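You operate a simulated robot arm through the tools that you are given. There is no shell and no other tool.

Carry out the task below with a simulated two-armed robot. There is one attempt and no reset: what you move stays moved.

JOB
Clear the overloaded small scale, zero it and shut the weight case.
Fine: its three weights go into the case; leave the other weights, the power key and scale C alone. Set down upright: weight.

Only the result counts: the job must be done as asked and must still hold three seconds after the hand-in. Knocking over, shifting, dropping, spilling or breaking anything else fails it.

ROBOT AND FRAMES
Two 7-joint arms with two-finger parallel grippers on one trunk that stands fixed in place. Base frame: the origin is at the foot of the trunk, x ahead of it, y to its left, z up. Readings come in mm, degrees, newtons and seconds.
The left shoulder is at [71, 156, 1030], the right one opposite. Payload 3.91 kg a hand.
The tool frame of a hand sits at the grasp point between the pads (the TCP): z along the fingers, y along the line on which they close. The tips reach 30 mm beyond it. Largest opening 110 mm; finger width 20, thickness 10; the body of the gripper, 48 by 112 mm, starts 55 mm behind the TCP.
Orientation is told as [roll, pitch, yaw] about the base's x, y, z axes, in that order, counted from this pose: with the fingers straight down and closing along the base's y, the tool's x points along the base's -x, its y along +y and its z along -z.

CONTROLS
- The arms move only by the tool step_arm. It takes "left_increments", "right_increments" or both (then of equal length, played together; a hand with none holds still); each is a list of rows, each an object of numbers (a shift or turn left out is 0, a gripper value left out holds the last): "claw": the finger opening in m, from 0 to 0.11; "dx", "dy", "dz": the shift along the base's x, y, z in m; "rx", "ry", "rz": the turn, a rotation vector about the base's x, y, z in degrees. In form: [{"claw": .., "dx": .., "dy": .., "dz": .., "rx": .., "ry": .., "rz": ..}, ...]. A call has 1 to 20 rows; each row shifts and turns the commanded pose from where the row before left it. A row lasts 0.2 s, in which the tool goes at most 50 mm and 8.6 degrees; a call with a longer step from one row to the next is refused whole, and so is a gripper value outside its range. A pose out of reach is approached as far as the arm can. The call stops where the force on the tool passes 40 N (or 10 N more than at its start, if that is more) or the arm is blocked; 0.2 s more then pass. The fingers move at their own pace (about 108 mm/s each) and stop on an object; they squeeze with about 23 N. The grip force told is the motor's: it shows also when the fingers shut on nothing. Time passes only in rows, and 0.2 s behind the last, so rows that do not move let the fingers close. It gives the time, the measured TCP pose, the force on the tool (base axes), the opening and the grip force at its end, in the units of the frame above (readings bear some noise), with the torque about the TCP (base axes, N m) and any sound that the robot's microphone picked up, and new pictures: "show" is both (left out), scene, wrist or none (wrist: the cameras of the hands that moved).
- Cameras (640 x 400 px; columns grow to the right, rows downward): "scene" is now at [133.4, 10.5, 1246.8]; the picture's right is [0.08, -1.00, 0.00], its down [-0.66, -0.05, -0.75] and it looks along [0.75, 0.06, -0.66] (base axes); focal length 338 px, centre (320, 200). "left" rides on the left gripper at [72, -17, -103] in its tool frame; the picture's right is [0.23, 0.97, 0.00], its down [-0.76, 0.18, -0.62] and it looks along [-0.61, 0.14, 0.78] (tool axes); focal length 222 px, centre (320, 200). "right" rides on the right gripper at [72, 17, -103] in its tool frame; the picture's right is [-0.23, 0.97, 0.00], its down [-0.76, -0.18, -0.62] and it looks along [-0.61, -0.14, 0.78] (tool axes); focal length 222 px, centre (320, 200). There is no depth. A picture from a camera that has moved, and an enlarged one, comes with that camera's place and axes in the base frame and with its lens.
- slide_trunk(by): slides the trunk up (or, below 0, down) by that many mm; the arms and the scene camera ride with it, the base frame stays. It gives what a move gives, with no picture.
- turn_head(pan, tilt): turns the head with the scene camera to pan (to the left, within 86 degrees either way) and tilt (down, from -29 to 69), counted from straight ahead of the robot. It gives what a move gives, and a new picture of the scene camera.
- zoom(camera, box): a new picture of the part [left, top, right, bottom] of that camera's present view, enlarged. The clock stands still meanwhile.
- hand_in(): hands the job in; it is judged then, once.

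Places have to be worked out from the pictures, the camera data and where the tool is seen. Open the grippers and draw the arms clear of the work before you hand the job in, unless the task says otherwise.

The tools are called after "Emit:" as a command line: name --argument value ..., lists and objects as JSON in quotes. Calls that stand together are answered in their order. step_arm: Moves the arms, as the interface text tells. Its arguments: {"type":"object","properties":{"left_increments":{"type":"array","items":{"type":"object","properties":{"claw":{"type":"number"},"dx":{"type":"number"},"dy":{"type":"number"},"dz":{"type":"number"},"rx":{"type":"number"},"ry":{"type":"number"},"rz":{"type":"number"}}}},"right_increments":{"type":"array","items":{"type":"object","properties":{"claw":{"type":"number"},"dx":{"type":"number"},"dy":{"type":"number"},"dz":{"type":"number"},"rx":{"type":"number"},"ry":{"type":"number"},"rz":{"type":"number"}}}},"show":{"type":"string","enum":["both","scene","wrist","none"]}},"required":[]} The other tools are called the same way: slide_trunk (by) slides the trunk up or down; turn_head (pan, tilt) turns the head that bears the scene camera; zoom (camera, box) takes an enlarged picture of a part of a camera's view; hand_in () hands the job in.

At the start:

```text
t: 0.0
left_ee_pos: [786.7, 408.7, 913.9]
left_tcp_rot: [0.1, 0.1, 0.0]
left_wrist_force: [1.3, -0.7, 0.9]
left_wrist_torque: [0.01, -0.02, -0.01]
left_gripper_width: 110.0
left_grasp_force: 0.1
right_ee_pos: [820.4, -335.8, 907.8]
right_tcp_rot: [0.0, -0.1, 0.1]
right_wrist_force: [0.5, 0.2, 0.9]
right_wrist_torque: [0.0, 0.03, -0.01]
right_gripper_width: 109.8
right_grasp_force: 0.0
trunk travel left (down, up): [-475.0, 465.0]
head pan, tilt: [4.7, 41.4]
```

scene: 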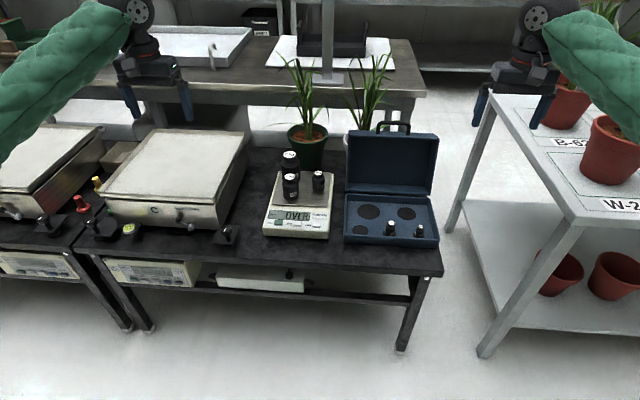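
right: 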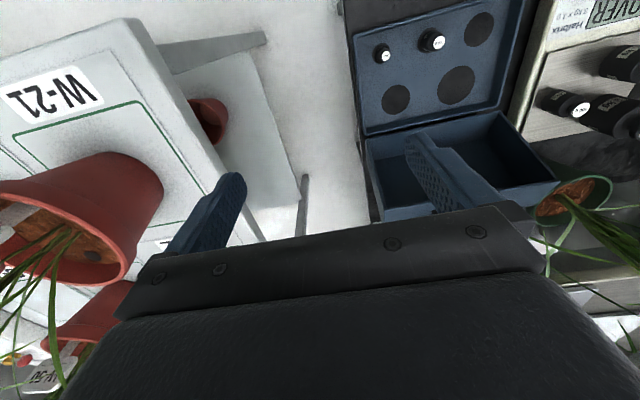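
left: 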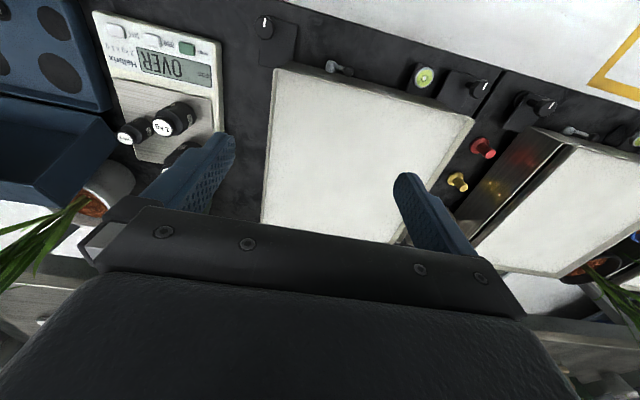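

I'll take enlarged views of the small scale and the case to read the details.

Emit:
zoom --camera "scene" --box '[240, 110, 460, 260]'

Emit:
zoom --camera "left" --box '[0, 0, 280, 200]'

Emit:
zoom --camera "right" --box '[340, 0, 640, 220]'

Emit:
zoom --camera "scene" --box '[250, 140, 350, 250]'

```text
2.67 times, centred on (350, 185) of scene
camera zoom: at [133.4, 10.5, 1246.8], right [0.08, -1.0, 0.0], down [-0.66, -0.05, -0.75], along [0.75, 0.06, -0.66], focal length 903 px, centre (240, 240)
```

zoom: 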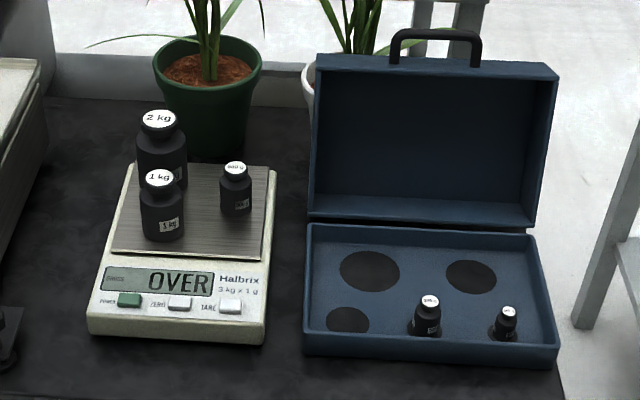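

```text
2.00 times, centred on (140, 100) of left
camera zoom: at [714.1, 391.4, 1017.6], right [-0.23, 0.97, 0.0], down [0.76, 0.18, 0.62], along [0.61, 0.14, -0.78], focal length 444 px, centre (680, 400)
```

zoom: 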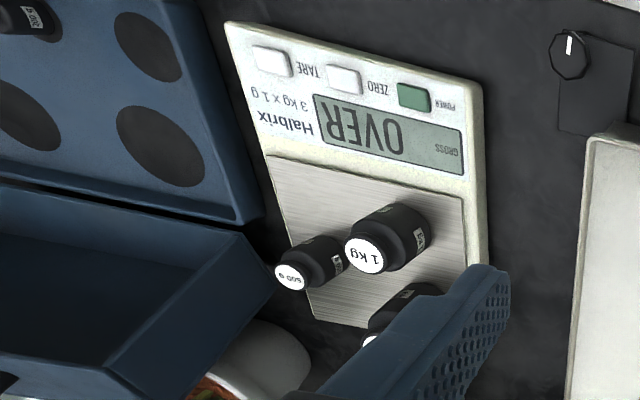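

```text
1.82 times, centred on (490, 110) of right
camera zoom: at [746.8, -317.9, 1011.6], right [0.23, 0.97, 0.0], down [0.76, -0.18, 0.62], along [0.61, -0.14, -0.78], focal length 404 px, centre (11, 364)
```

zoom: 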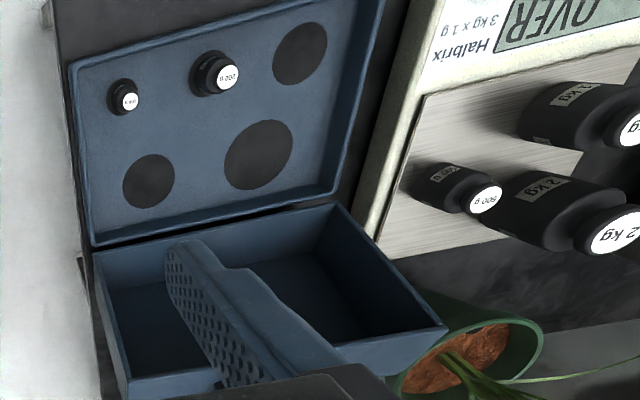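

```text
3.64 times, centred on (300, 195) of scene
camera zoom: at [133.4, 10.5, 1246.8], right [0.08, -1.0, 0.0], down [-0.66, -0.05, -0.75], along [0.75, 0.06, -0.66], focal length 1231 px, centre (393, 218)
```

zoom: 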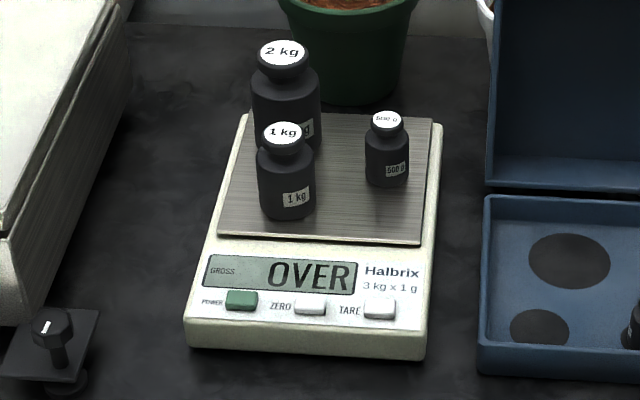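

Rough triangulation: 1 kg at about (915, 161), 2 kg at (1007, 177), 500 g at (962, 81), with the platform at z≈570. The matching wells are at about (901,-79), (901,-194) and (820,-52), z≈531. I'll bring both hands closer, still high, for better views.

Emit:
step_arm --left_increments '[{"dx": 0.016, "dy": -0.031, "dz": -0.02}, {"dx": 0.016, "dy": -0.031, "dz": -0.02}, {"dx": 0.016, "dy": -0.031, "dz": -0.02}, {"dx": 0.016, "dy": -0.031, "dz": -0.02}, {"dx": 0.016, "dy": -0.031, "dz": -0.02}, {"dx": 0.016, "dy": -0.031, "dz": -0.02}, {"dx": 0.016, "dy": -0.031, "dz": -0.02}, {"dx": 0.016, "dy": -0.031, "dz": -0.02}, {}]' --right_increments '[{"dx": -0.01, "dy": 0.025, "dz": -0.014}, {"dx": -0.01, "dy": 0.025, "dz": -0.014}, {"dx": -0.01, "dy": 0.025, "dz": -0.014}, {"dx": -0.01, "dy": 0.025, "dz": -0.014}, {"dx": -0.01, "dy": 0.025, "dz": -0.014}, {"dx": -0.01, "dy": 0.025, "dz": -0.014}, {"dx": -0.01, "dy": 0.025, "dz": -0.014}, {"dx": -0.01, "dy": 0.025, "dz": -0.014}, {}]'

```text
t: 2.0
left_ee_pos: [917.4, 161.4, 753.9]
left_tcp_rot: [0.1, 0.0, 0.0]
left_wrist_force: [-0.3, 0.6, -0.5]
left_wrist_torque: [-0.03, -0.03, -0.02]
left_gripper_width: 109.9
left_grasp_force: 0.0
right_ee_pos: [740.2, -136.6, 797.3]
right_tcp_rot: [0.0, 0.0, 0.0]
right_wrist_force: [-0.9, -0.5, 0.1]
right_wrist_torque: [-0.04, -0.03, 0.0]
right_gripper_width: 110.0
right_grasp_force: 0.2
trunk travel left (down, up): [-475.0, 465.0]
head pan, tilt: [4.7, 41.4]
camera scene: at [133.1, 10.6, 1246.9], right [0.08, -1.0, 0.0], down [-0.66, -0.05, -0.75], along [0.75, 0.06, -0.66], focal length 338 px, centre (320, 200)
camera right: at [666.8, -118.5, 900.0], right [0.23, 0.97, 0.0], down [0.76, -0.18, 0.62], along [0.61, -0.14, -0.78], focal length 222 px, centre (320, 200)
camera left: at [843.1, 144.9, 857.4], right [-0.23, 0.97, 0.0], down [0.76, 0.18, 0.62], along [0.61, 0.14, -0.78], focal length 222 px, centre (320, 200)
```

scene: 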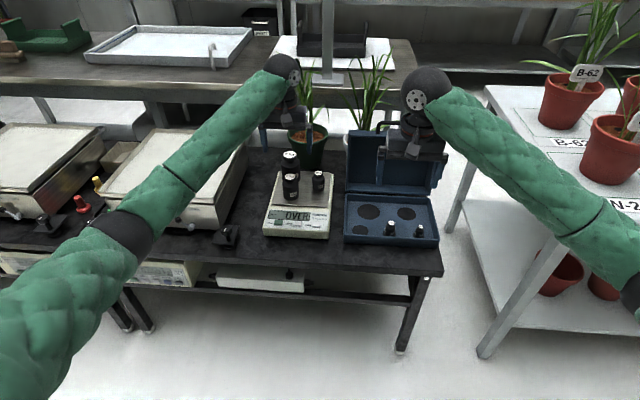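
right: 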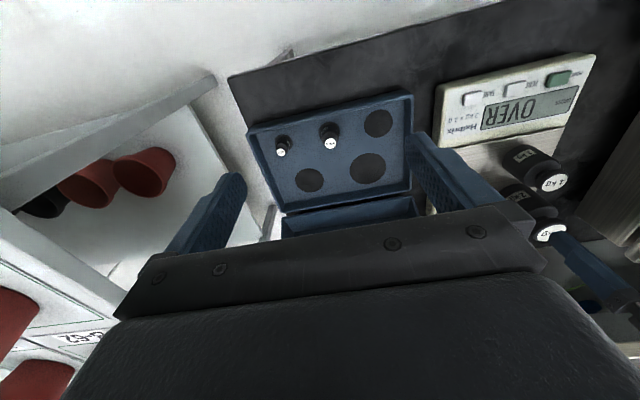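
left: 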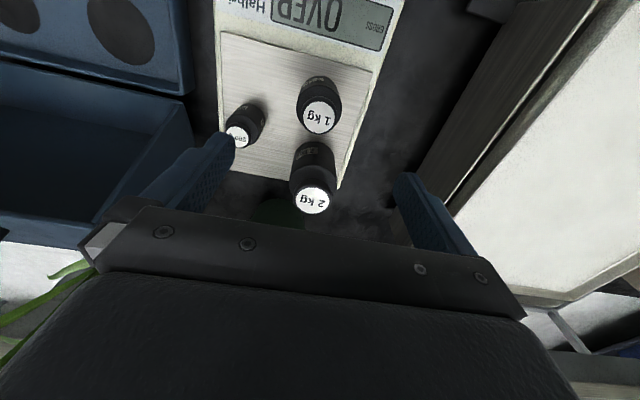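

Both hands track well. I'll zoom in on the wrist views to refine positions and judge the well depth.

Emit:
zoom --camera "right" --box '[230, 70, 450, 220]'

Emit:
zoom --camera "right" --box '[430, 40, 610, 160]'

Emit:
zoom --camera "left" --box '[190, 60, 390, 230]'

Emit:
zoom --camera "scene" --box '[330, 180, 450, 255]'

Emit:
zoom --camera "scene" --box '[255, 195, 345, 250]'

```text
2.67 times, centred on (340, 145) of right
camera zoom: at [666.8, -118.5, 900.0], right [0.23, 0.97, 0.0], down [0.76, -0.18, 0.62], along [0.61, -0.14, -0.78], focal length 592 px, centre (267, 347)
```

zoom: 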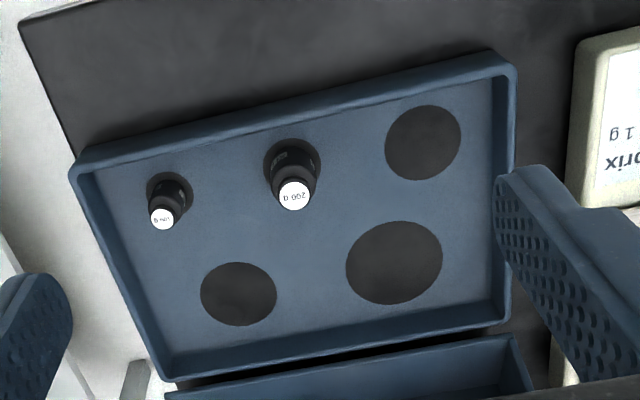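

```text
3.33 times, centred on (520, 100) of right
camera zoom: at [666.8, -118.5, 900.0], right [0.23, 0.97, 0.0], down [0.76, -0.18, 0.62], along [0.61, -0.14, -0.78], focal length 740 px, centre (-347, 533)
```

zoom: 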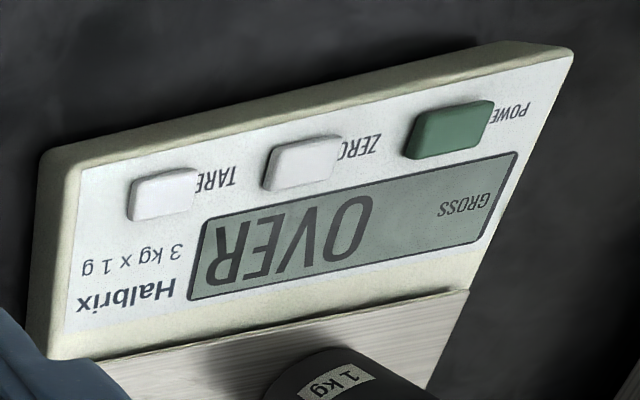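

```text
2.35 times, centred on (290, 145) of left
camera zoom: at [843.1, 144.9, 857.4], right [-0.23, 0.97, 0.0], down [0.76, 0.18, 0.62], along [0.61, 0.14, -0.78], focal length 523 px, centre (391, 329)
```

zoom: 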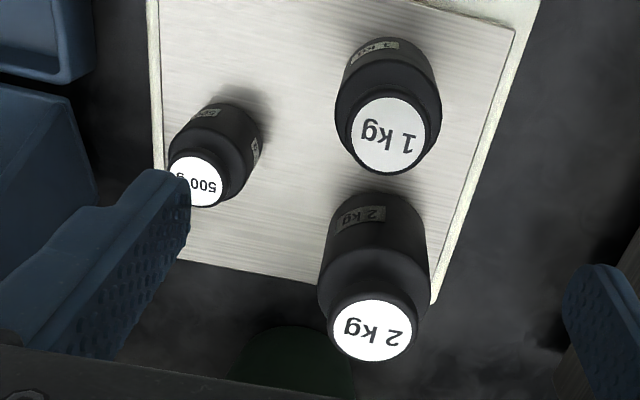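

```text
5.33 times, centred on (390, 218) of scene
camera zoom: at [133.1, 10.6, 1246.9], right [0.08, -1.0, 0.0], down [-0.66, -0.05, -0.75], along [0.75, 0.06, -0.66], focal length 1806 px, centre (-53, 107)
```

zoom: 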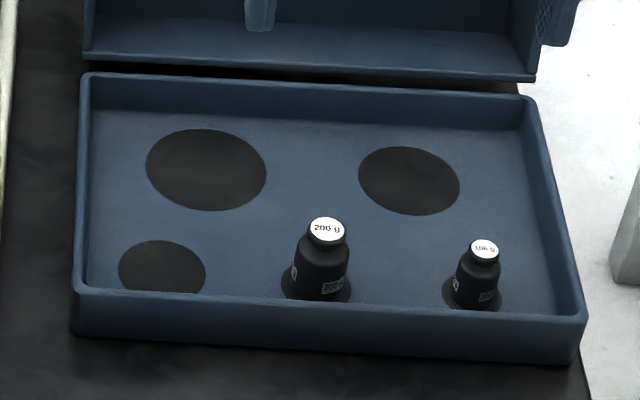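

```text
7.11 times, centred on (300, 222) of scene
camera zoom: at [133.1, 10.6, 1246.9], right [0.08, -1.0, 0.0], down [-0.66, -0.05, -0.75], along [0.75, 0.06, -0.66], focal length 2407 px, centre (462, 40)
```

zoom: 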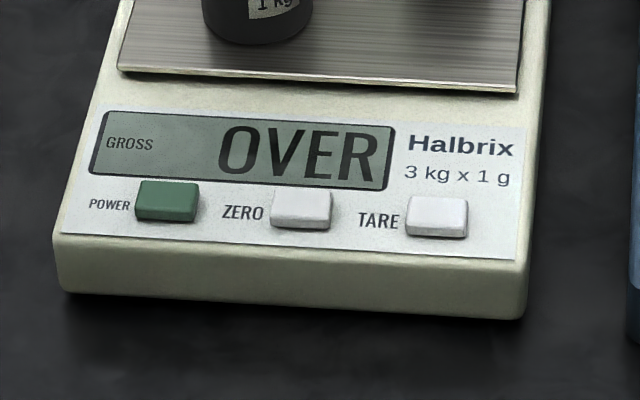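

The wells look like flush dark discs on a floor at z≈530, inside a rimmed tray. 1 kg is at about (912.5, 161), its top at z≈643 on a platform at z≈570. I'll lower the left hand over it partway and check centring, and move the right hand back and up out of the way.

Emit:
step_arm --left_increments '[{"claw": 0.08, "dx": -0.004, "dz": -0.03}, {"dz": -0.03}, {"dz": -0.015}, {}]' --right_increments '[{"dx": -0.04, "dy": -0.02, "dz": 0.02}, {"dx": -0.04, "dy": -0.02, "dz": 0.02}, {"dx": -0.04, "dy": -0.02, "dz": 0.01}, {"dx": -0.02, "dy": -0.02}]' --show "both"

```text
t: 3.0
left_ee_pos: [910.6, 160.6, 678.2]
left_tcp_rot: [0.1, 0.0, 0.0]
left_wrist_force: [0.2, 0.3, -0.2]
left_wrist_torque: [-0.02, -0.02, -0.03]
left_gripper_width: 80.2
left_grasp_force: 0.0
right_ee_pos: [600.6, -215.9, 845.8]
right_tcp_rot: [0.0, 0.0, 0.0]
right_wrist_force: [-1.5, 0.1, -0.5]
right_wrist_torque: [0.02, 0.0, 0.01]
right_gripper_width: 110.0
right_grasp_force: 0.2
trunk travel left (down, up): [-475.0, 465.0]
head pan, tilt: [4.7, 41.4]
camera scene: at [133.1, 10.1, 1246.9], right [0.08, -1.0, 0.0], down [-0.66, -0.05, -0.75], along [0.75, 0.06, -0.66], focal length 338 px, centre (320, 200)
camera right: at [525.7, -197.9, 949.1], right [0.23, 0.97, 0.0], down [0.76, -0.18, 0.62], along [0.61, -0.14, -0.78], focal length 222 px, centre (320, 200)
camera left: at [837.5, 143.8, 781.8], right [-0.23, 0.97, 0.0], down [0.76, 0.18, 0.62], along [0.61, 0.14, -0.78], focal length 222 px, centre (320, 200)
```

scene: 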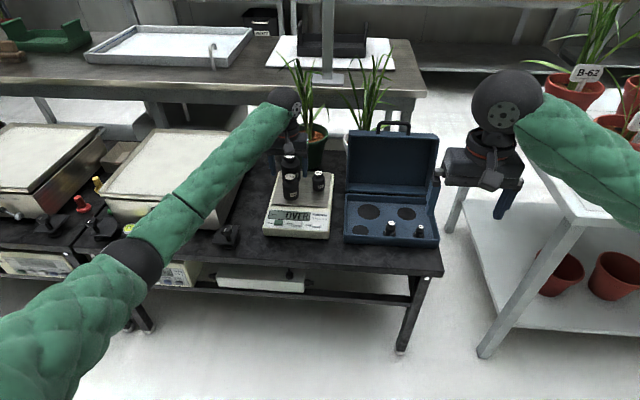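
right: 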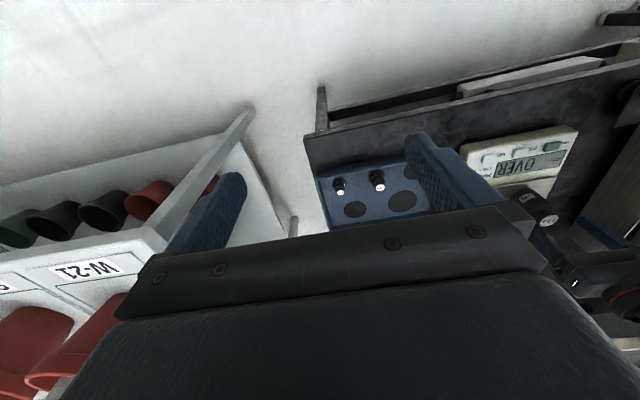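
left: 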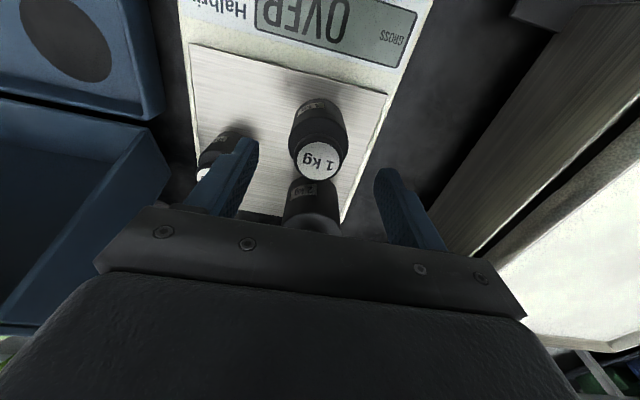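

The cap works out to (911, 160.5), directly under the TCP. I'll descend to z≈609 and close on the 1 kg.

Emit:
step_arm --left_increments '[{"dz": -0.03}, {"dz": -0.03}, {"dz": -0.009}, {}, {"claw": 0.03}, {}, {}]' --show "both"

```text
t: 4.6
left_ee_pos: [910.4, 160.3, 610.8]
left_tcp_rot: [0.0, -0.1, 0.0]
left_wrist_force: [0.1, -1.8, -0.6]
left_wrist_torque: [-0.04, -0.06, -0.02]
left_gripper_width: 47.9
left_grasp_force: 23.1
right_ee_pos: [600.1, -216.2, 845.2]
right_tcp_rot: [0.0, -0.1, 0.0]
right_wrist_force: [0.0, -0.6, -0.1]
right_wrist_torque: [-0.02, 0.0, 0.03]
right_gripper_width: 110.1
right_grasp_force: 0.1
trunk travel left (down, up): [-475.0, 465.0]
head pan, tilt: [4.7, 41.4]
camera scene: at [133.5, 10.3, 1246.8], right [0.08, -1.0, 0.0], down [-0.66, -0.05, -0.75], along [0.75, 0.06, -0.66], focal length 338 px, centre (320, 200)
camera left: at [837.7, 143.3, 714.3], right [-0.23, 0.97, 0.0], down [0.76, 0.18, 0.62], along [0.61, 0.14, -0.78], focal length 222 px, centre (320, 200)
```

scene: 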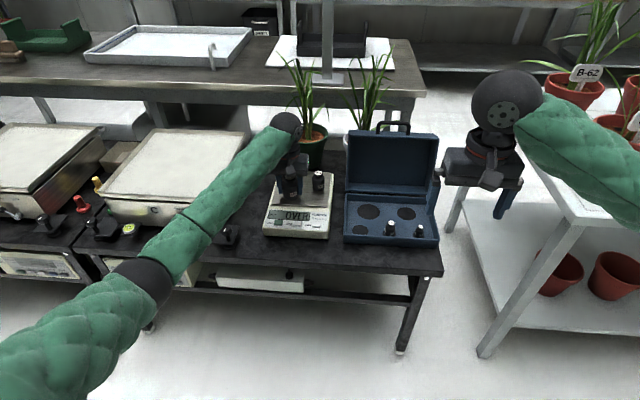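
left: 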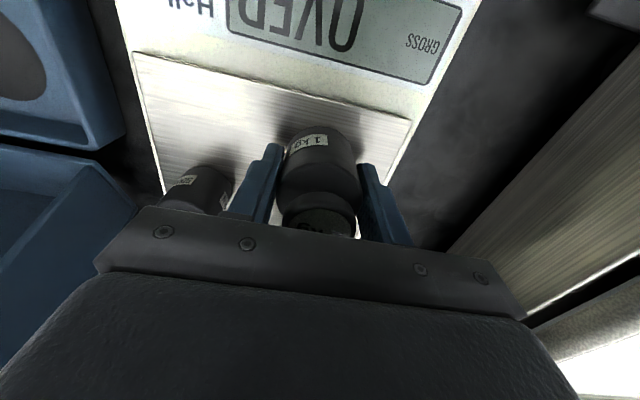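

The 1 kg is gripped at 47.9 mm. I'll lift it, carry it over the right-back well at (901,-194), and look from there before lowering.

Emit:
step_arm --left_increments '[{"dz": 0.02}, {"dz": 0.045}, {"dz": 0.045}, {"dx": -0.001, "dy": -0.04}, {"dx": -0.001, "dy": -0.045}, {"dx": -0.001, "dy": -0.045}, {"dx": -0.001, "dy": -0.045}, {"dx": -0.001, "dy": -0.045}, {"dx": -0.001, "dy": -0.045}, {"dx": -0.001, "dy": -0.045}, {"dx": -0.001, "dy": -0.044}, {}, {}]' --show "both"

```text
t: 7.4
left_ee_pos: [906.7, -195.6, 717.8]
left_tcp_rot: [-0.1, 0.0, 0.0]
left_wrist_force: [0.9, 1.1, -10.8]
left_wrist_torque: [0.04, 0.03, 0.01]
left_gripper_width: 47.7
left_grasp_force: 23.3
right_ee_pos: [601.2, -217.4, 845.9]
right_tcp_rot: [-0.1, 0.1, -0.1]
right_wrist_force: [0.4, -0.8, -0.1]
right_wrist_torque: [-0.02, -0.01, -0.02]
right_gripper_width: 110.2
right_grasp_force: 0.1
trunk travel left (down, up): [-475.0, 465.0]
head pan, tilt: [4.7, 41.4]
camera scene: at [134.1, 9.6, 1246.7], right [0.08, -1.0, 0.0], down [-0.66, -0.05, -0.75], along [0.75, 0.06, -0.66], focal length 338 px, centre (320, 200)
camera left: at [833.0, -211.6, 821.4], right [-0.23, 0.97, 0.0], down [0.76, 0.18, 0.62], along [0.61, 0.14, -0.78], focal length 222 px, centre (320, 200)
```

scene: 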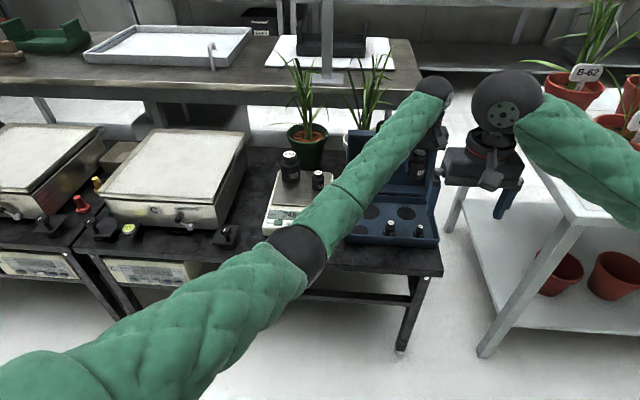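
left: 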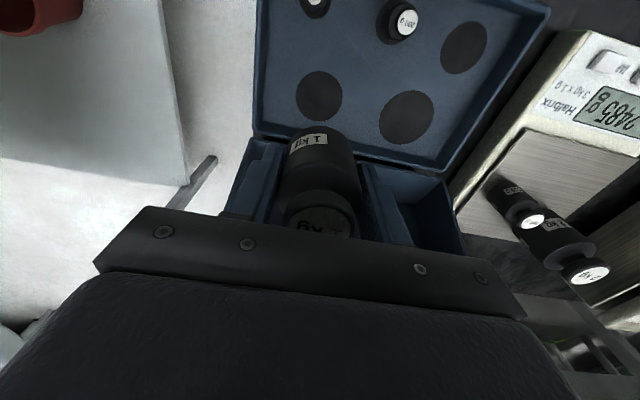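

The reach is fine, and the well from this camera is at (903,-196). I'll correct x by −4 mm, lower until the weight is just above the floor, and check.

Emit:
step_arm --left_increments '[{"dx": -0.004, "dz": -0.04}, {"dz": -0.04}, {"dz": -0.03}, {"dz": -0.015}, {}, {}]' --show "wrist"

Emit:
zoom --camera "left" --box '[220, 0, 440, 220]'

Emit:
zoom --camera "scene" --box '[330, 130, 460, 255]'

Emit:
zoom --camera "right" --box '[300, 130, 560, 260]'

```text
t: 8.8
left_ee_pos: [901.4, -194.5, 594.5]
left_tcp_rot: [0.0, 0.1, 0.0]
left_wrist_force: [0.5, 0.1, -9.2]
left_wrist_torque: [0.01, 0.01, -0.02]
left_gripper_width: 47.9
left_grasp_force: 23.2
right_ee_pos: [600.6, -216.0, 846.1]
right_tcp_rot: [0.0, 0.1, -0.1]
right_wrist_force: [0.2, -0.6, 0.2]
right_wrist_torque: [-0.02, -0.02, -0.02]
right_gripper_width: 110.1
right_grasp_force: 0.0
trunk travel left (down, up): [-475.0, 465.0]
head pan, tilt: [4.7, 41.4]
camera left: at [827.8, -210.4, 698.4], right [-0.23, 0.97, 0.0], down [0.76, 0.18, 0.62], along [0.61, 0.14, -0.78], focal length 222 px, centre (320, 200)
```

left: 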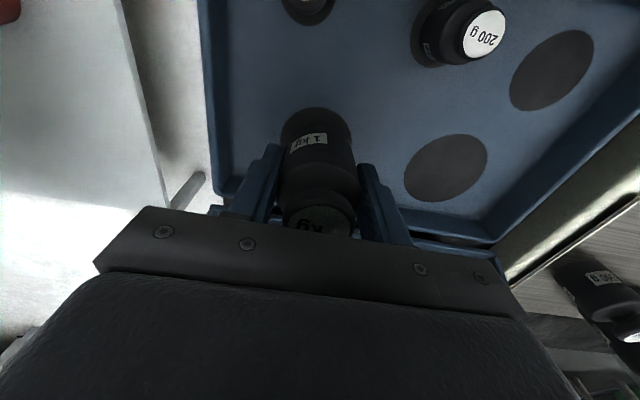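

```text
1.82 times, centred on (330, 110) of left
camera zoom: at [827.8, -210.4, 698.4], right [-0.23, 0.97, 0.0], down [0.76, 0.18, 0.62], along [0.61, 0.14, -0.78], focal length 404 px, centre (302, 364)
```

zoom: 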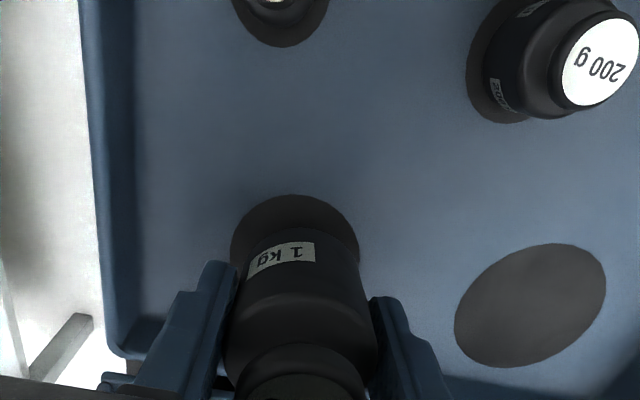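

```text
3.20 times, centred on (395, 192) of scene
camera zoom: at [134.2, 10.0, 1246.7], right [0.08, -1.0, 0.0], down [-0.66, -0.05, -0.75], along [0.75, 0.06, -0.66], focal length 1083 px, centre (80, 224)
```

zoom: 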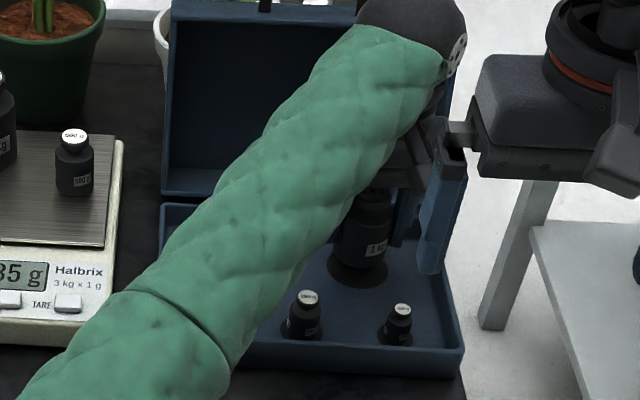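

```text
2.46 times, centred on (430, 195) of right
camera zoom: at [526.9, -198.3, 948.5], right [0.23, 0.97, 0.0], down [0.76, -0.18, 0.62], along [0.61, -0.14, -0.78], focal length 547 px, centre (49, 212)
```

zoom: 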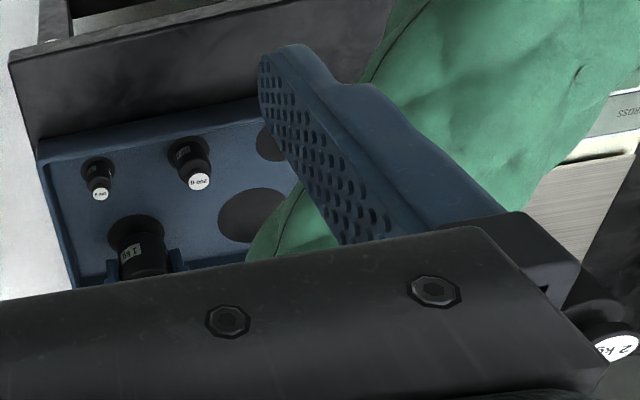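

It's well centred, with the well at about (901,-195.5). I'll lower further in small steps, watching for the force change that marks contact.

Emit:
step_arm --left_increments '[{"dy": -0.001, "dz": -0.01}, {"dz": -0.008}, {}, {}]' --show "wrist"

Emit:
zoom --camera "left" --box '[220, 60, 420, 240]'

```text
t: 9.8
left_ee_pos: [899.4, -195.7, 576.6]
left_tcp_rot: [0.0, 0.0, 0.0]
left_wrist_force: [-0.4, -0.1, -10.4]
left_wrist_torque: [-0.02, 0.02, 0.03]
left_gripper_width: 47.9
left_grasp_force: 22.7
right_ee_pos: [600.1, -215.5, 845.1]
right_tcp_rot: [0.0, 0.1, 0.0]
right_wrist_force: [0.0, 0.1, 0.2]
right_wrist_torque: [0.02, 0.03, 0.0]
right_gripper_width: 109.8
right_grasp_force: 0.0
trunk travel left (down, up): [-475.0, 465.0]
head pan, tilt: [4.7, 41.4]
camera left: at [826.1, -211.6, 680.3], right [-0.23, 0.97, 0.0], down [0.76, 0.18, 0.62], along [0.61, 0.14, -0.78], focal length 222 px, centre (320, 200)
```

left: 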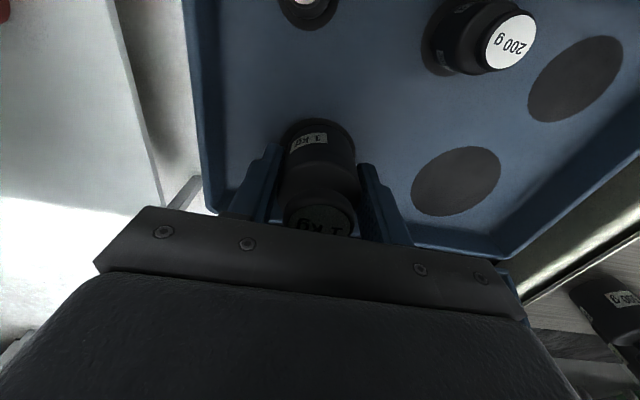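

```text
2.22 times, centred on (320, 150) of left
camera zoom: at [826.1, -211.6, 680.3], right [-0.23, 0.97, 0.0], down [0.76, 0.18, 0.62], along [0.61, 0.14, -0.78], focal length 494 px, centre (320, 311)
```

zoom: 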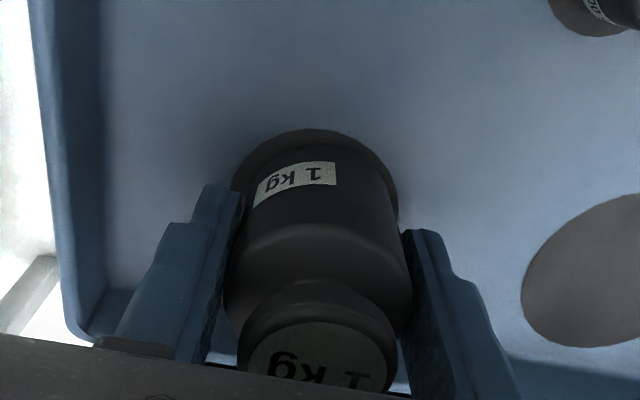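

It's nicely centred and about 5 mm above the floor. I'll step down slowly.

Emit:
step_arm --left_increments '[{"dy": -0.001, "dz": -0.002}, {"dz": -0.002}, {}]' --show "none"

Emit:
step_arm --left_increments '[{"dz": -0.0015}, {}]' --show "none"

Emit:
step_arm --left_increments '[{"dz": -0.0015}, {}]' --show "wrist"

```text
t: 10.6
left_ee_pos: [899.9, -196.0, 574.2]
left_tcp_rot: [0.0, -0.1, 0.0]
left_wrist_force: [0.8, 2.5, 0.1]
left_wrist_torque: [0.06, 0.17, -0.04]
left_gripper_width: 47.7
left_grasp_force: 23.2
right_ee_pos: [600.9, -215.9, 845.4]
right_tcp_rot: [0.0, -0.1, 0.0]
right_wrist_force: [-1.2, 0.4, 0.5]
right_wrist_torque: [0.04, 0.0, 0.03]
right_gripper_width: 110.2
right_grasp_force: 0.1
trunk travel left (down, up): [-475.0, 465.0]
head pan, tilt: [4.7, 41.4]
```

```text
t: 11.2
left_ee_pos: [899.0, -196.2, 573.4]
left_tcp_rot: [0.0, -0.2, 0.1]
left_wrist_force: [8.5, 2.4, 15.8]
left_wrist_torque: [0.33, 0.14, -0.08]
left_gripper_width: 47.7
left_grasp_force: 23.3
right_ee_pos: [598.6, -215.5, 846.6]
right_tcp_rot: [0.0, 0.0, -0.1]
right_wrist_force: [0.3, 0.5, 0.7]
right_wrist_torque: [0.01, -0.03, -0.02]
right_gripper_width: 110.0
right_grasp_force: 0.1
trunk travel left (down, up): [-475.0, 465.0]
head pan, tilt: [4.7, 41.4]
```

```text
t: 11.8
left_ee_pos: [898.9, -197.2, 571.1]
left_tcp_rot: [0.0, -0.1, 0.0]
left_wrist_force: [5.1, 1.5, 20.0]
left_wrist_torque: [0.44, -0.12, 0.0]
left_gripper_width: 47.9
left_grasp_force: 23.5
right_ee_pos: [598.2, -215.4, 846.2]
right_tcp_rot: [0.0, -0.1, -0.1]
right_wrist_force: [-0.2, 0.2, 1.2]
right_wrist_torque: [0.01, 0.0, 0.05]
right_gripper_width: 110.3
right_grasp_force: 0.2
trunk travel left (down, up): [-475.0, 465.0]
head pan, tilt: [4.7, 41.4]
camera left: at [825.1, -212.7, 675.1], right [-0.23, 0.97, 0.0], down [0.76, 0.18, 0.62], along [0.61, 0.14, -0.78], focal length 222 px, centre (320, 200)
```

left: 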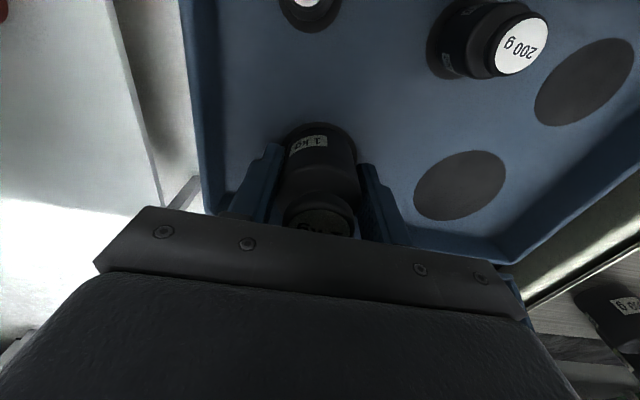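

Contact came at about z=574 and the hand is now pressing some 20 N. I'll back off slightly so the load is neutral, then release gently.

Emit:
step_arm --left_increments '[{"dz": 0.0015}, {}]' --show "none"

Emit:
step_arm --left_increments '[{"claw": 0.05}, {"claw": 0.056}, {"claw": 0.064}, {}]' --show "wrist"

Emit:
zoom --camera "left" --box '[220, 60, 420, 240]'

```text
t: 12.4
left_ee_pos: [898.2, -196.3, 570.0]
left_tcp_rot: [-0.2, 0.1, 0.0]
left_wrist_force: [6.7, -0.3, 11.4]
left_wrist_torque: [0.16, -0.44, -0.07]
left_gripper_width: 47.8
left_grasp_force: 23.0
right_ee_pos: [600.3, -216.8, 845.1]
right_tcp_rot: [0.0, 0.0, 0.0]
right_wrist_force: [-0.8, 0.1, 0.9]
right_wrist_torque: [-0.02, 0.01, 0.03]
right_gripper_width: 109.9
right_grasp_force: 0.1
trunk travel left (down, up): [-475.0, 465.0]
head pan, tilt: [4.7, 41.4]
```

```text
t: 13.4
left_ee_pos: [897.7, -196.4, 570.8]
left_tcp_rot: [0.0, 0.1, 0.0]
left_wrist_force: [0.6, -0.3, -0.2]
left_wrist_torque: [0.01, -0.01, 0.0]
left_gripper_width: 64.0
left_grasp_force: 0.0
right_ee_pos: [600.4, -216.1, 844.7]
right_tcp_rot: [0.1, 0.0, 0.0]
right_wrist_force: [0.0, -0.6, 0.1]
right_wrist_torque: [0.02, 0.01, 0.01]
right_gripper_width: 109.8
right_grasp_force: 0.0
trunk travel left (down, up): [-475.0, 465.0]
head pan, tilt: [4.7, 41.4]
camera left: at [825.4, -212.7, 674.7], right [-0.23, 0.97, 0.0], down [0.76, 0.18, 0.62], along [0.61, 0.14, -0.78], focal length 222 px, centre (320, 200)
```

left: 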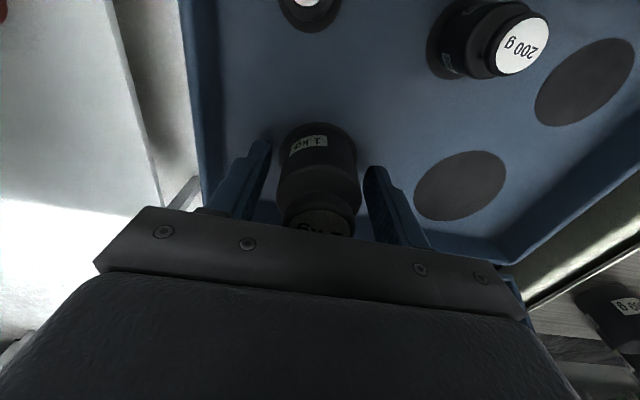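

```text
2.22 times, centred on (320, 150) of left
camera zoom: at [825.4, -212.7, 674.7], right [-0.23, 0.97, 0.0], down [0.76, 0.18, 0.62], along [0.61, 0.14, -0.78], focal length 494 px, centre (320, 311)
```

zoom: 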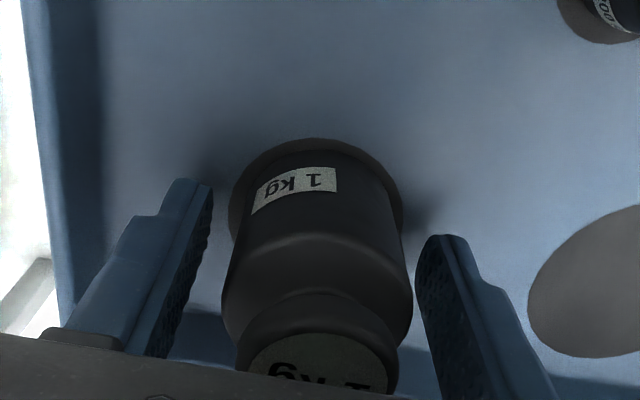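

The 1 kg stands upright inside its disc. I'll rise straight up, go left past the lid, then forward over the 500 g.

Emit:
step_arm --left_increments '[{"dz": 0.02}, {"dz": 0.04}, {"dz": 0.045}, {"dz": 0.045}, {}]' --show "wrist"

Emit:
zoom --camera "left" --box '[220, 0, 520, 200]'

Emit:
step_arm --left_increments '[{"dy": 0.04, "claw": 0.075}, {"dy": 0.04}, {"dy": 0.04}, {"dy": 0.04}, {"dy": 0.04}, {"dy": 0.04}, {"dy": 0.036}, {"dx": 0.03}, {"dx": 0.03}, {}]' --show "both"

```text
t: 14.6
left_ee_pos: [899.0, -196.5, 721.3]
left_tcp_rot: [0.0, 0.1, 0.0]
left_wrist_force: [0.5, -0.4, -0.5]
left_wrist_torque: [0.02, -0.02, -0.04]
left_gripper_width: 63.9
left_grasp_force: 0.1
right_ee_pos: [600.4, -215.9, 846.2]
right_tcp_rot: [0.1, 0.0, 0.0]
right_wrist_force: [0.0, -0.2, 0.3]
right_wrist_torque: [0.0, -0.02, 0.0]
right_gripper_width: 110.1
right_grasp_force: 0.1
trunk travel left (down, up): [-475.0, 465.0]
head pan, tilt: [4.7, 41.4]
camera left: at [825.5, -213.8, 824.6], right [-0.23, 0.97, 0.0], down [0.76, 0.18, 0.62], along [0.61, 0.14, -0.78], focal length 222 px, centre (320, 200)
```

left: 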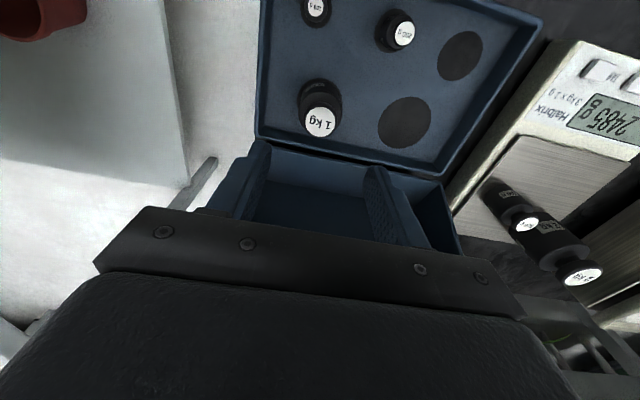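

```text
2.00 times, centred on (370, 100) of left
camera zoom: at [825.5, -213.8, 824.6], right [-0.23, 0.97, 0.0], down [0.76, 0.18, 0.62], along [0.61, 0.14, -0.78], focal length 444 px, centre (220, 400)
```

zoom: 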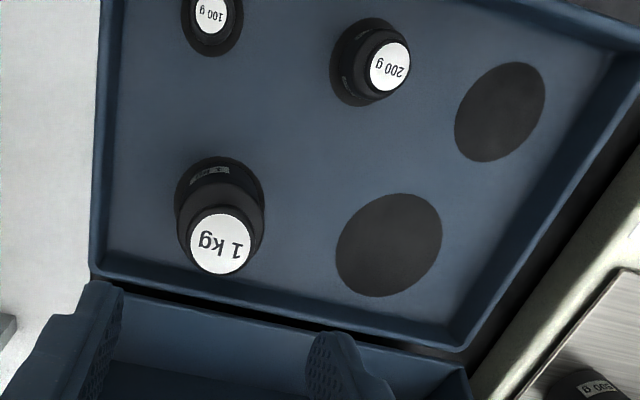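

```text
t: 16.8
left_ee_pos: [959.6, 79.9, 720.9]
left_tcp_rot: [0.0, 0.0, 0.0]
left_wrist_force: [0.1, 0.4, 0.4]
left_wrist_torque: [-0.04, 0.02, -0.01]
left_gripper_width: 75.1
left_grasp_force: 0.0
right_ee_pos: [599.6, -215.7, 844.9]
right_tcp_rot: [0.0, 0.0, 0.0]
right_wrist_force: [0.4, 0.8, -0.2]
right_wrist_torque: [-0.03, 0.02, 0.01]
right_gripper_width: 110.0
right_grasp_force: 0.0
trunk travel left (down, up): [-475.0, 465.0]
head pan, tilt: [4.7, 41.4]
camera scene: at [133.4, 10.6, 1246.8], right [0.08, -1.0, 0.0], down [-0.66, -0.05, -0.75], along [0.75, 0.06, -0.66], focal length 338 px, centre (320, 200)
camera left: at [888.1, 64.2, 824.7], right [-0.23, 0.97, 0.0], down [0.76, 0.18, 0.62], along [0.61, 0.14, -0.78], focal length 222 px, centre (320, 200)
```

scene: 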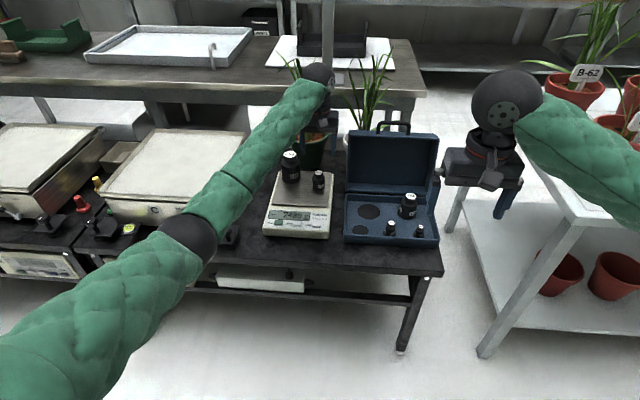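
left: 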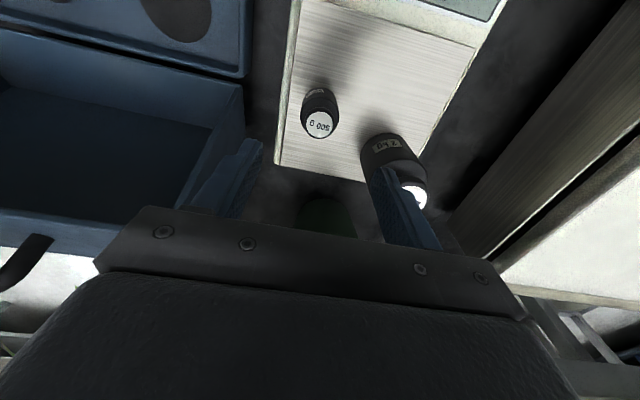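

The 1 kg sits well within its disc. The 500 g cap is at (959, 81), right under the hand. I'll descend to z≈608 and grip it.

Emit:
step_arm --left_increments '[{"dy": 0.0008, "dz": -0.045}, {"dz": -0.04}, {"dz": -0.02}, {"dz": -0.008}, {}, {"claw": 0.055}, {"claw": 0.02}, {}, {}]' --show "wrist"

```text
t: 18.8
left_ee_pos: [959.3, 79.9, 608.2]
left_tcp_rot: [0.0, 0.1, -0.1]
left_wrist_force: [-0.7, 0.2, -0.8]
left_wrist_torque: [0.04, 0.01, 0.01]
left_gripper_width: 37.8
left_grasp_force: 23.2
right_ee_pos: [600.7, -215.8, 844.8]
right_tcp_rot: [0.0, 0.1, 0.0]
right_wrist_force: [-0.4, 0.2, 0.2]
right_wrist_torque: [0.01, 0.0, -0.01]
right_gripper_width: 110.0
right_grasp_force: 0.1
trunk travel left (down, up): [-475.0, 465.0]
head pan, tilt: [4.7, 41.4]
camera left: at [886.3, 63.1, 711.8], right [-0.23, 0.97, 0.0], down [0.76, 0.18, 0.62], along [0.61, 0.14, -0.78], focal length 222 px, centre (320, 200)
```

left: 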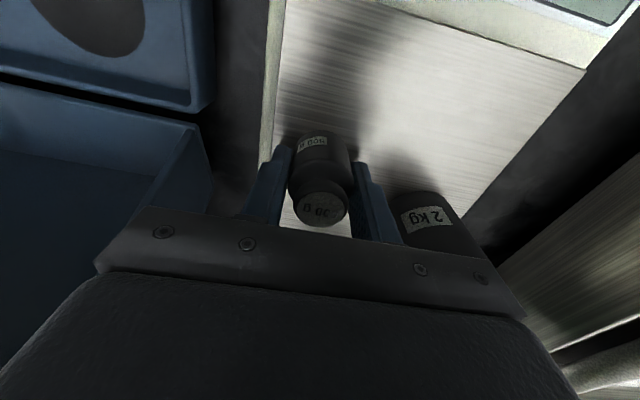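

The 500 g is gripped at 37.8 mm. I'll lift it, pull back in x, then go across to the front-left well at (820,-52).

Emit:
step_arm --left_increments '[{"dz": 0.02}, {"dz": 0.045}, {"dz": 0.045}, {"dx": -0.045}, {"dx": -0.045}, {"dx": -0.03, "dy": -0.03}, {"dx": -0.019, "dy": -0.04}, {"dy": -0.04}, {"dy": -0.022, "dz": -0.03}, {"dz": -0.03}, {}, {}]' --show "wrist"

Emit:
zoom --camera "left" --box '[200, 0, 460, 230]'

```text
t: 21.4
left_ee_pos: [819.7, -50.3, 657.6]
left_tcp_rot: [0.1, 0.0, 0.0]
left_wrist_force: [1.0, 0.0, -3.8]
left_wrist_torque: [-0.03, 0.01, 0.0]
left_gripper_width: 37.6
left_grasp_force: 23.4
right_ee_pos: [600.2, -215.4, 845.1]
right_tcp_rot: [0.0, -0.1, 0.0]
right_wrist_force: [-0.2, -0.6, -0.1]
right_wrist_torque: [0.0, -0.03, 0.02]
right_gripper_width: 110.2
right_grasp_force: 0.0
trunk travel left (down, up): [-475.0, 465.0]
head pan, tilt: [4.7, 41.4]
camera left: at [746.9, -66.1, 761.9], right [-0.23, 0.97, 0.0], down [0.76, 0.18, 0.62], along [0.61, 0.14, -0.78], focal length 222 px, centre (320, 200)
```

left: 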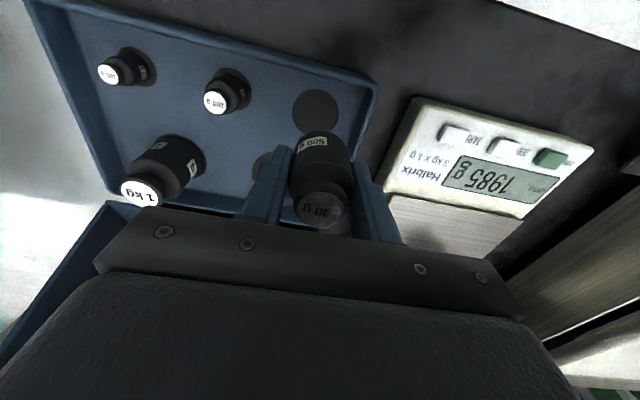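

```text
1.74 times, centred on (330, 115) of left
camera zoom: at [746.9, -66.1, 761.9], right [-0.23, 0.97, 0.0], down [0.76, 0.18, 0.62], along [0.61, 0.14, -0.78], focal length 386 px, centre (303, 348)
```

zoom: 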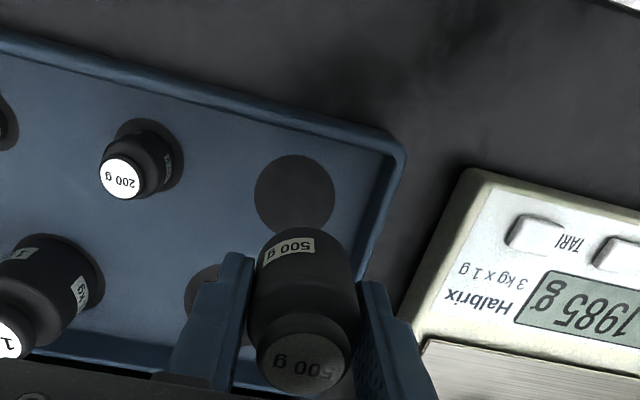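

The well from this camera is at about (817,-54.5). I'll shift −2 mm in x and −4 mm in y, then lower to about 20 mm above the floor.

Emit:
step_arm --left_increments '[{"dx": -0.002, "dy": -0.004, "dz": -0.03}, {"dz": -0.03}, {"dz": -0.009}, {}, {}]' --show "wrist"

Emit:
zoom --camera "left" --box '[220, 60, 420, 240]'

```text
t: 22.6
left_ee_pos: [817.4, -55.0, 589.1]
left_tcp_rot: [0.0, 0.1, 0.0]
left_wrist_force: [0.0, -0.1, -4.8]
left_wrist_torque: [-0.01, 0.0, -0.03]
left_gripper_width: 37.8
left_grasp_force: 23.2
right_ee_pos: [600.6, -216.1, 845.5]
right_tcp_rot: [0.0, 0.0, 0.0]
right_wrist_force: [0.2, -0.3, 0.3]
right_wrist_torque: [0.02, -0.01, 0.0]
right_gripper_width: 110.0
right_grasp_force: 0.0
trunk travel left (down, up): [-475.0, 465.0]
head pan, tilt: [4.7, 41.4]
camera left: at [744.7, -70.5, 693.3], right [-0.23, 0.97, 0.0], down [0.76, 0.18, 0.62], along [0.61, 0.14, -0.78], focal length 222 px, centre (320, 200)
```

left: 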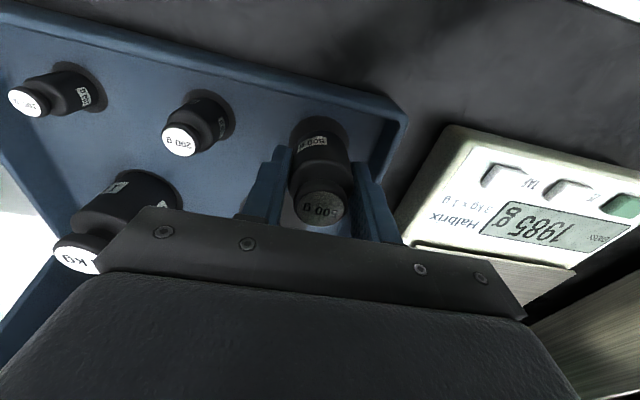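

```text
2.22 times, centred on (320, 150) of left
camera zoom: at [744.7, -70.5, 693.3], right [-0.23, 0.97, 0.0], down [0.76, 0.18, 0.62], along [0.61, 0.14, -0.78], focal length 494 px, centre (320, 311)
```

zoom: 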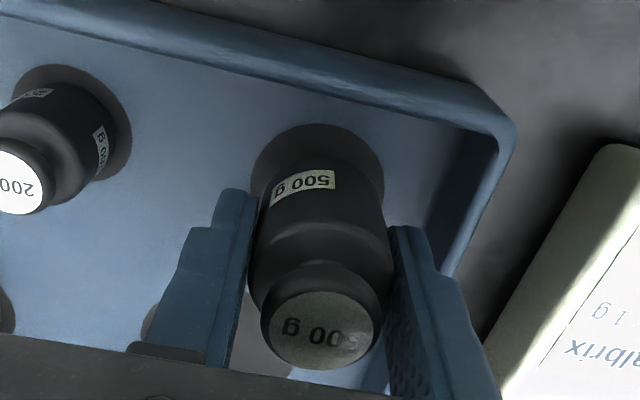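

Centring is good. I'll lower to just above the expected contact (z≈571), then in fine steps.

Emit:
step_arm --left_increments '[{"dx": -0.001, "dz": -0.008}, {"dz": -0.006}, {}, {}]' --show "none"

Emit:
step_arm --left_increments '[{"dz": -0.002}, {}, {}]' --show "wrist"

Emit:
zoom --camera "left" --box '[220, 60, 420, 240]'

```text
t: 23.6
left_ee_pos: [816.9, -53.1, 574.4]
left_tcp_rot: [0.0, 0.1, 0.0]
left_wrist_force: [-0.3, 0.0, -4.7]
left_wrist_torque: [-0.01, 0.0, 0.0]
left_gripper_width: 37.9
left_grasp_force: 22.9
right_ee_pos: [600.5, -215.6, 845.6]
right_tcp_rot: [0.0, 0.0, 0.1]
right_wrist_force: [-0.7, 0.0, 0.3]
right_wrist_torque: [-0.02, -0.03, -0.01]
right_gripper_width: 109.8
right_grasp_force: 0.0
trunk travel left (down, up): [-475.0, 465.0]
head pan, tilt: [4.7, 41.4]
```

```text
t: 24.4
left_ee_pos: [816.4, -54.8, 573.0]
left_tcp_rot: [0.0, 0.2, 0.1]
left_wrist_force: [0.5, 0.7, -4.6]
left_wrist_torque: [0.0, 0.01, 0.01]
left_gripper_width: 37.6
left_grasp_force: 22.7
right_ee_pos: [601.0, -214.9, 844.8]
right_tcp_rot: [0.0, 0.1, 0.0]
right_wrist_force: [0.9, 0.1, -0.6]
right_wrist_torque: [0.0, 0.01, -0.01]
right_gripper_width: 109.8
right_grasp_force: 0.0
trunk travel left (down, up): [-475.0, 465.0]
head pan, tilt: [4.7, 41.4]
camera left: at [743.3, -71.5, 676.9], right [-0.23, 0.97, 0.0], down [0.76, 0.18, 0.62], along [0.61, 0.14, -0.78], focal length 222 px, centre (320, 200)
```

left: 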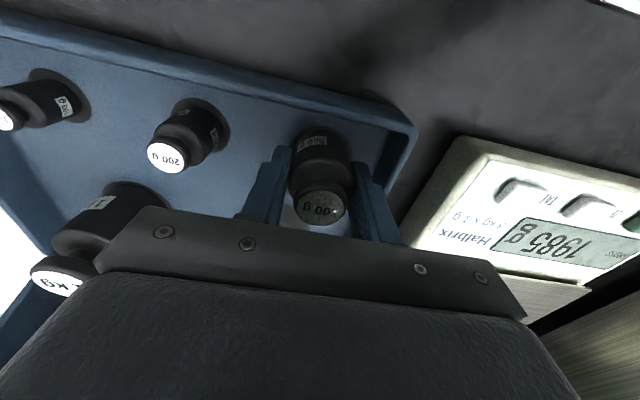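

```text
2.22 times, centred on (320, 150) of left
camera zoom: at [743.3, -71.5, 676.9], right [-0.23, 0.97, 0.0], down [0.76, 0.18, 0.62], along [0.61, 0.14, -0.78], focal length 494 px, centre (320, 311)
```

zoom: 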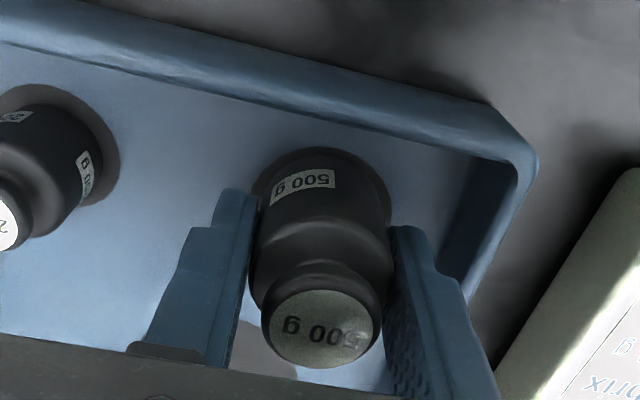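

Emit:
step_arm --left_increments '[{"dz": -0.0015}, {}]' --show "none"

Emit:
step_arm --left_increments '[{"dz": -0.001}, {}]' --show "none"

```text
t: 25.0
left_ee_pos: [815.6, -55.5, 571.6]
left_tcp_rot: [0.0, 0.1, 0.0]
left_wrist_force: [0.1, -0.1, -5.3]
left_wrist_torque: [0.01, 0.01, 0.0]
left_gripper_width: 37.6
left_grasp_force: 23.3
right_ee_pos: [600.1, -215.1, 844.5]
right_tcp_rot: [0.0, 0.0, 0.0]
right_wrist_force: [-0.3, 0.7, -0.3]
right_wrist_torque: [0.01, 0.02, 0.03]
right_gripper_width: 109.6
right_grasp_force: 0.0
trunk travel left (down, up): [-475.0, 465.0]
head pan, tilt: [4.7, 41.4]
```

```text
t: 25.6
left_ee_pos: [816.5, -54.4, 570.9]
left_tcp_rot: [0.0, 0.1, 0.0]
left_wrist_force: [-0.1, 0.0, -5.8]
left_wrist_torque: [0.04, -0.04, 0.01]
left_gripper_width: 37.8
left_grasp_force: 23.0
right_ee_pos: [600.2, -215.8, 846.1]
right_tcp_rot: [0.0, 0.0, 0.0]
right_wrist_force: [0.9, -0.4, -1.0]
right_wrist_torque: [-0.02, 0.02, 0.01]
right_gripper_width: 110.0
right_grasp_force: 0.1
trunk travel left (down, up): [-475.0, 465.0]
head pan, tilt: [4.7, 41.4]
```

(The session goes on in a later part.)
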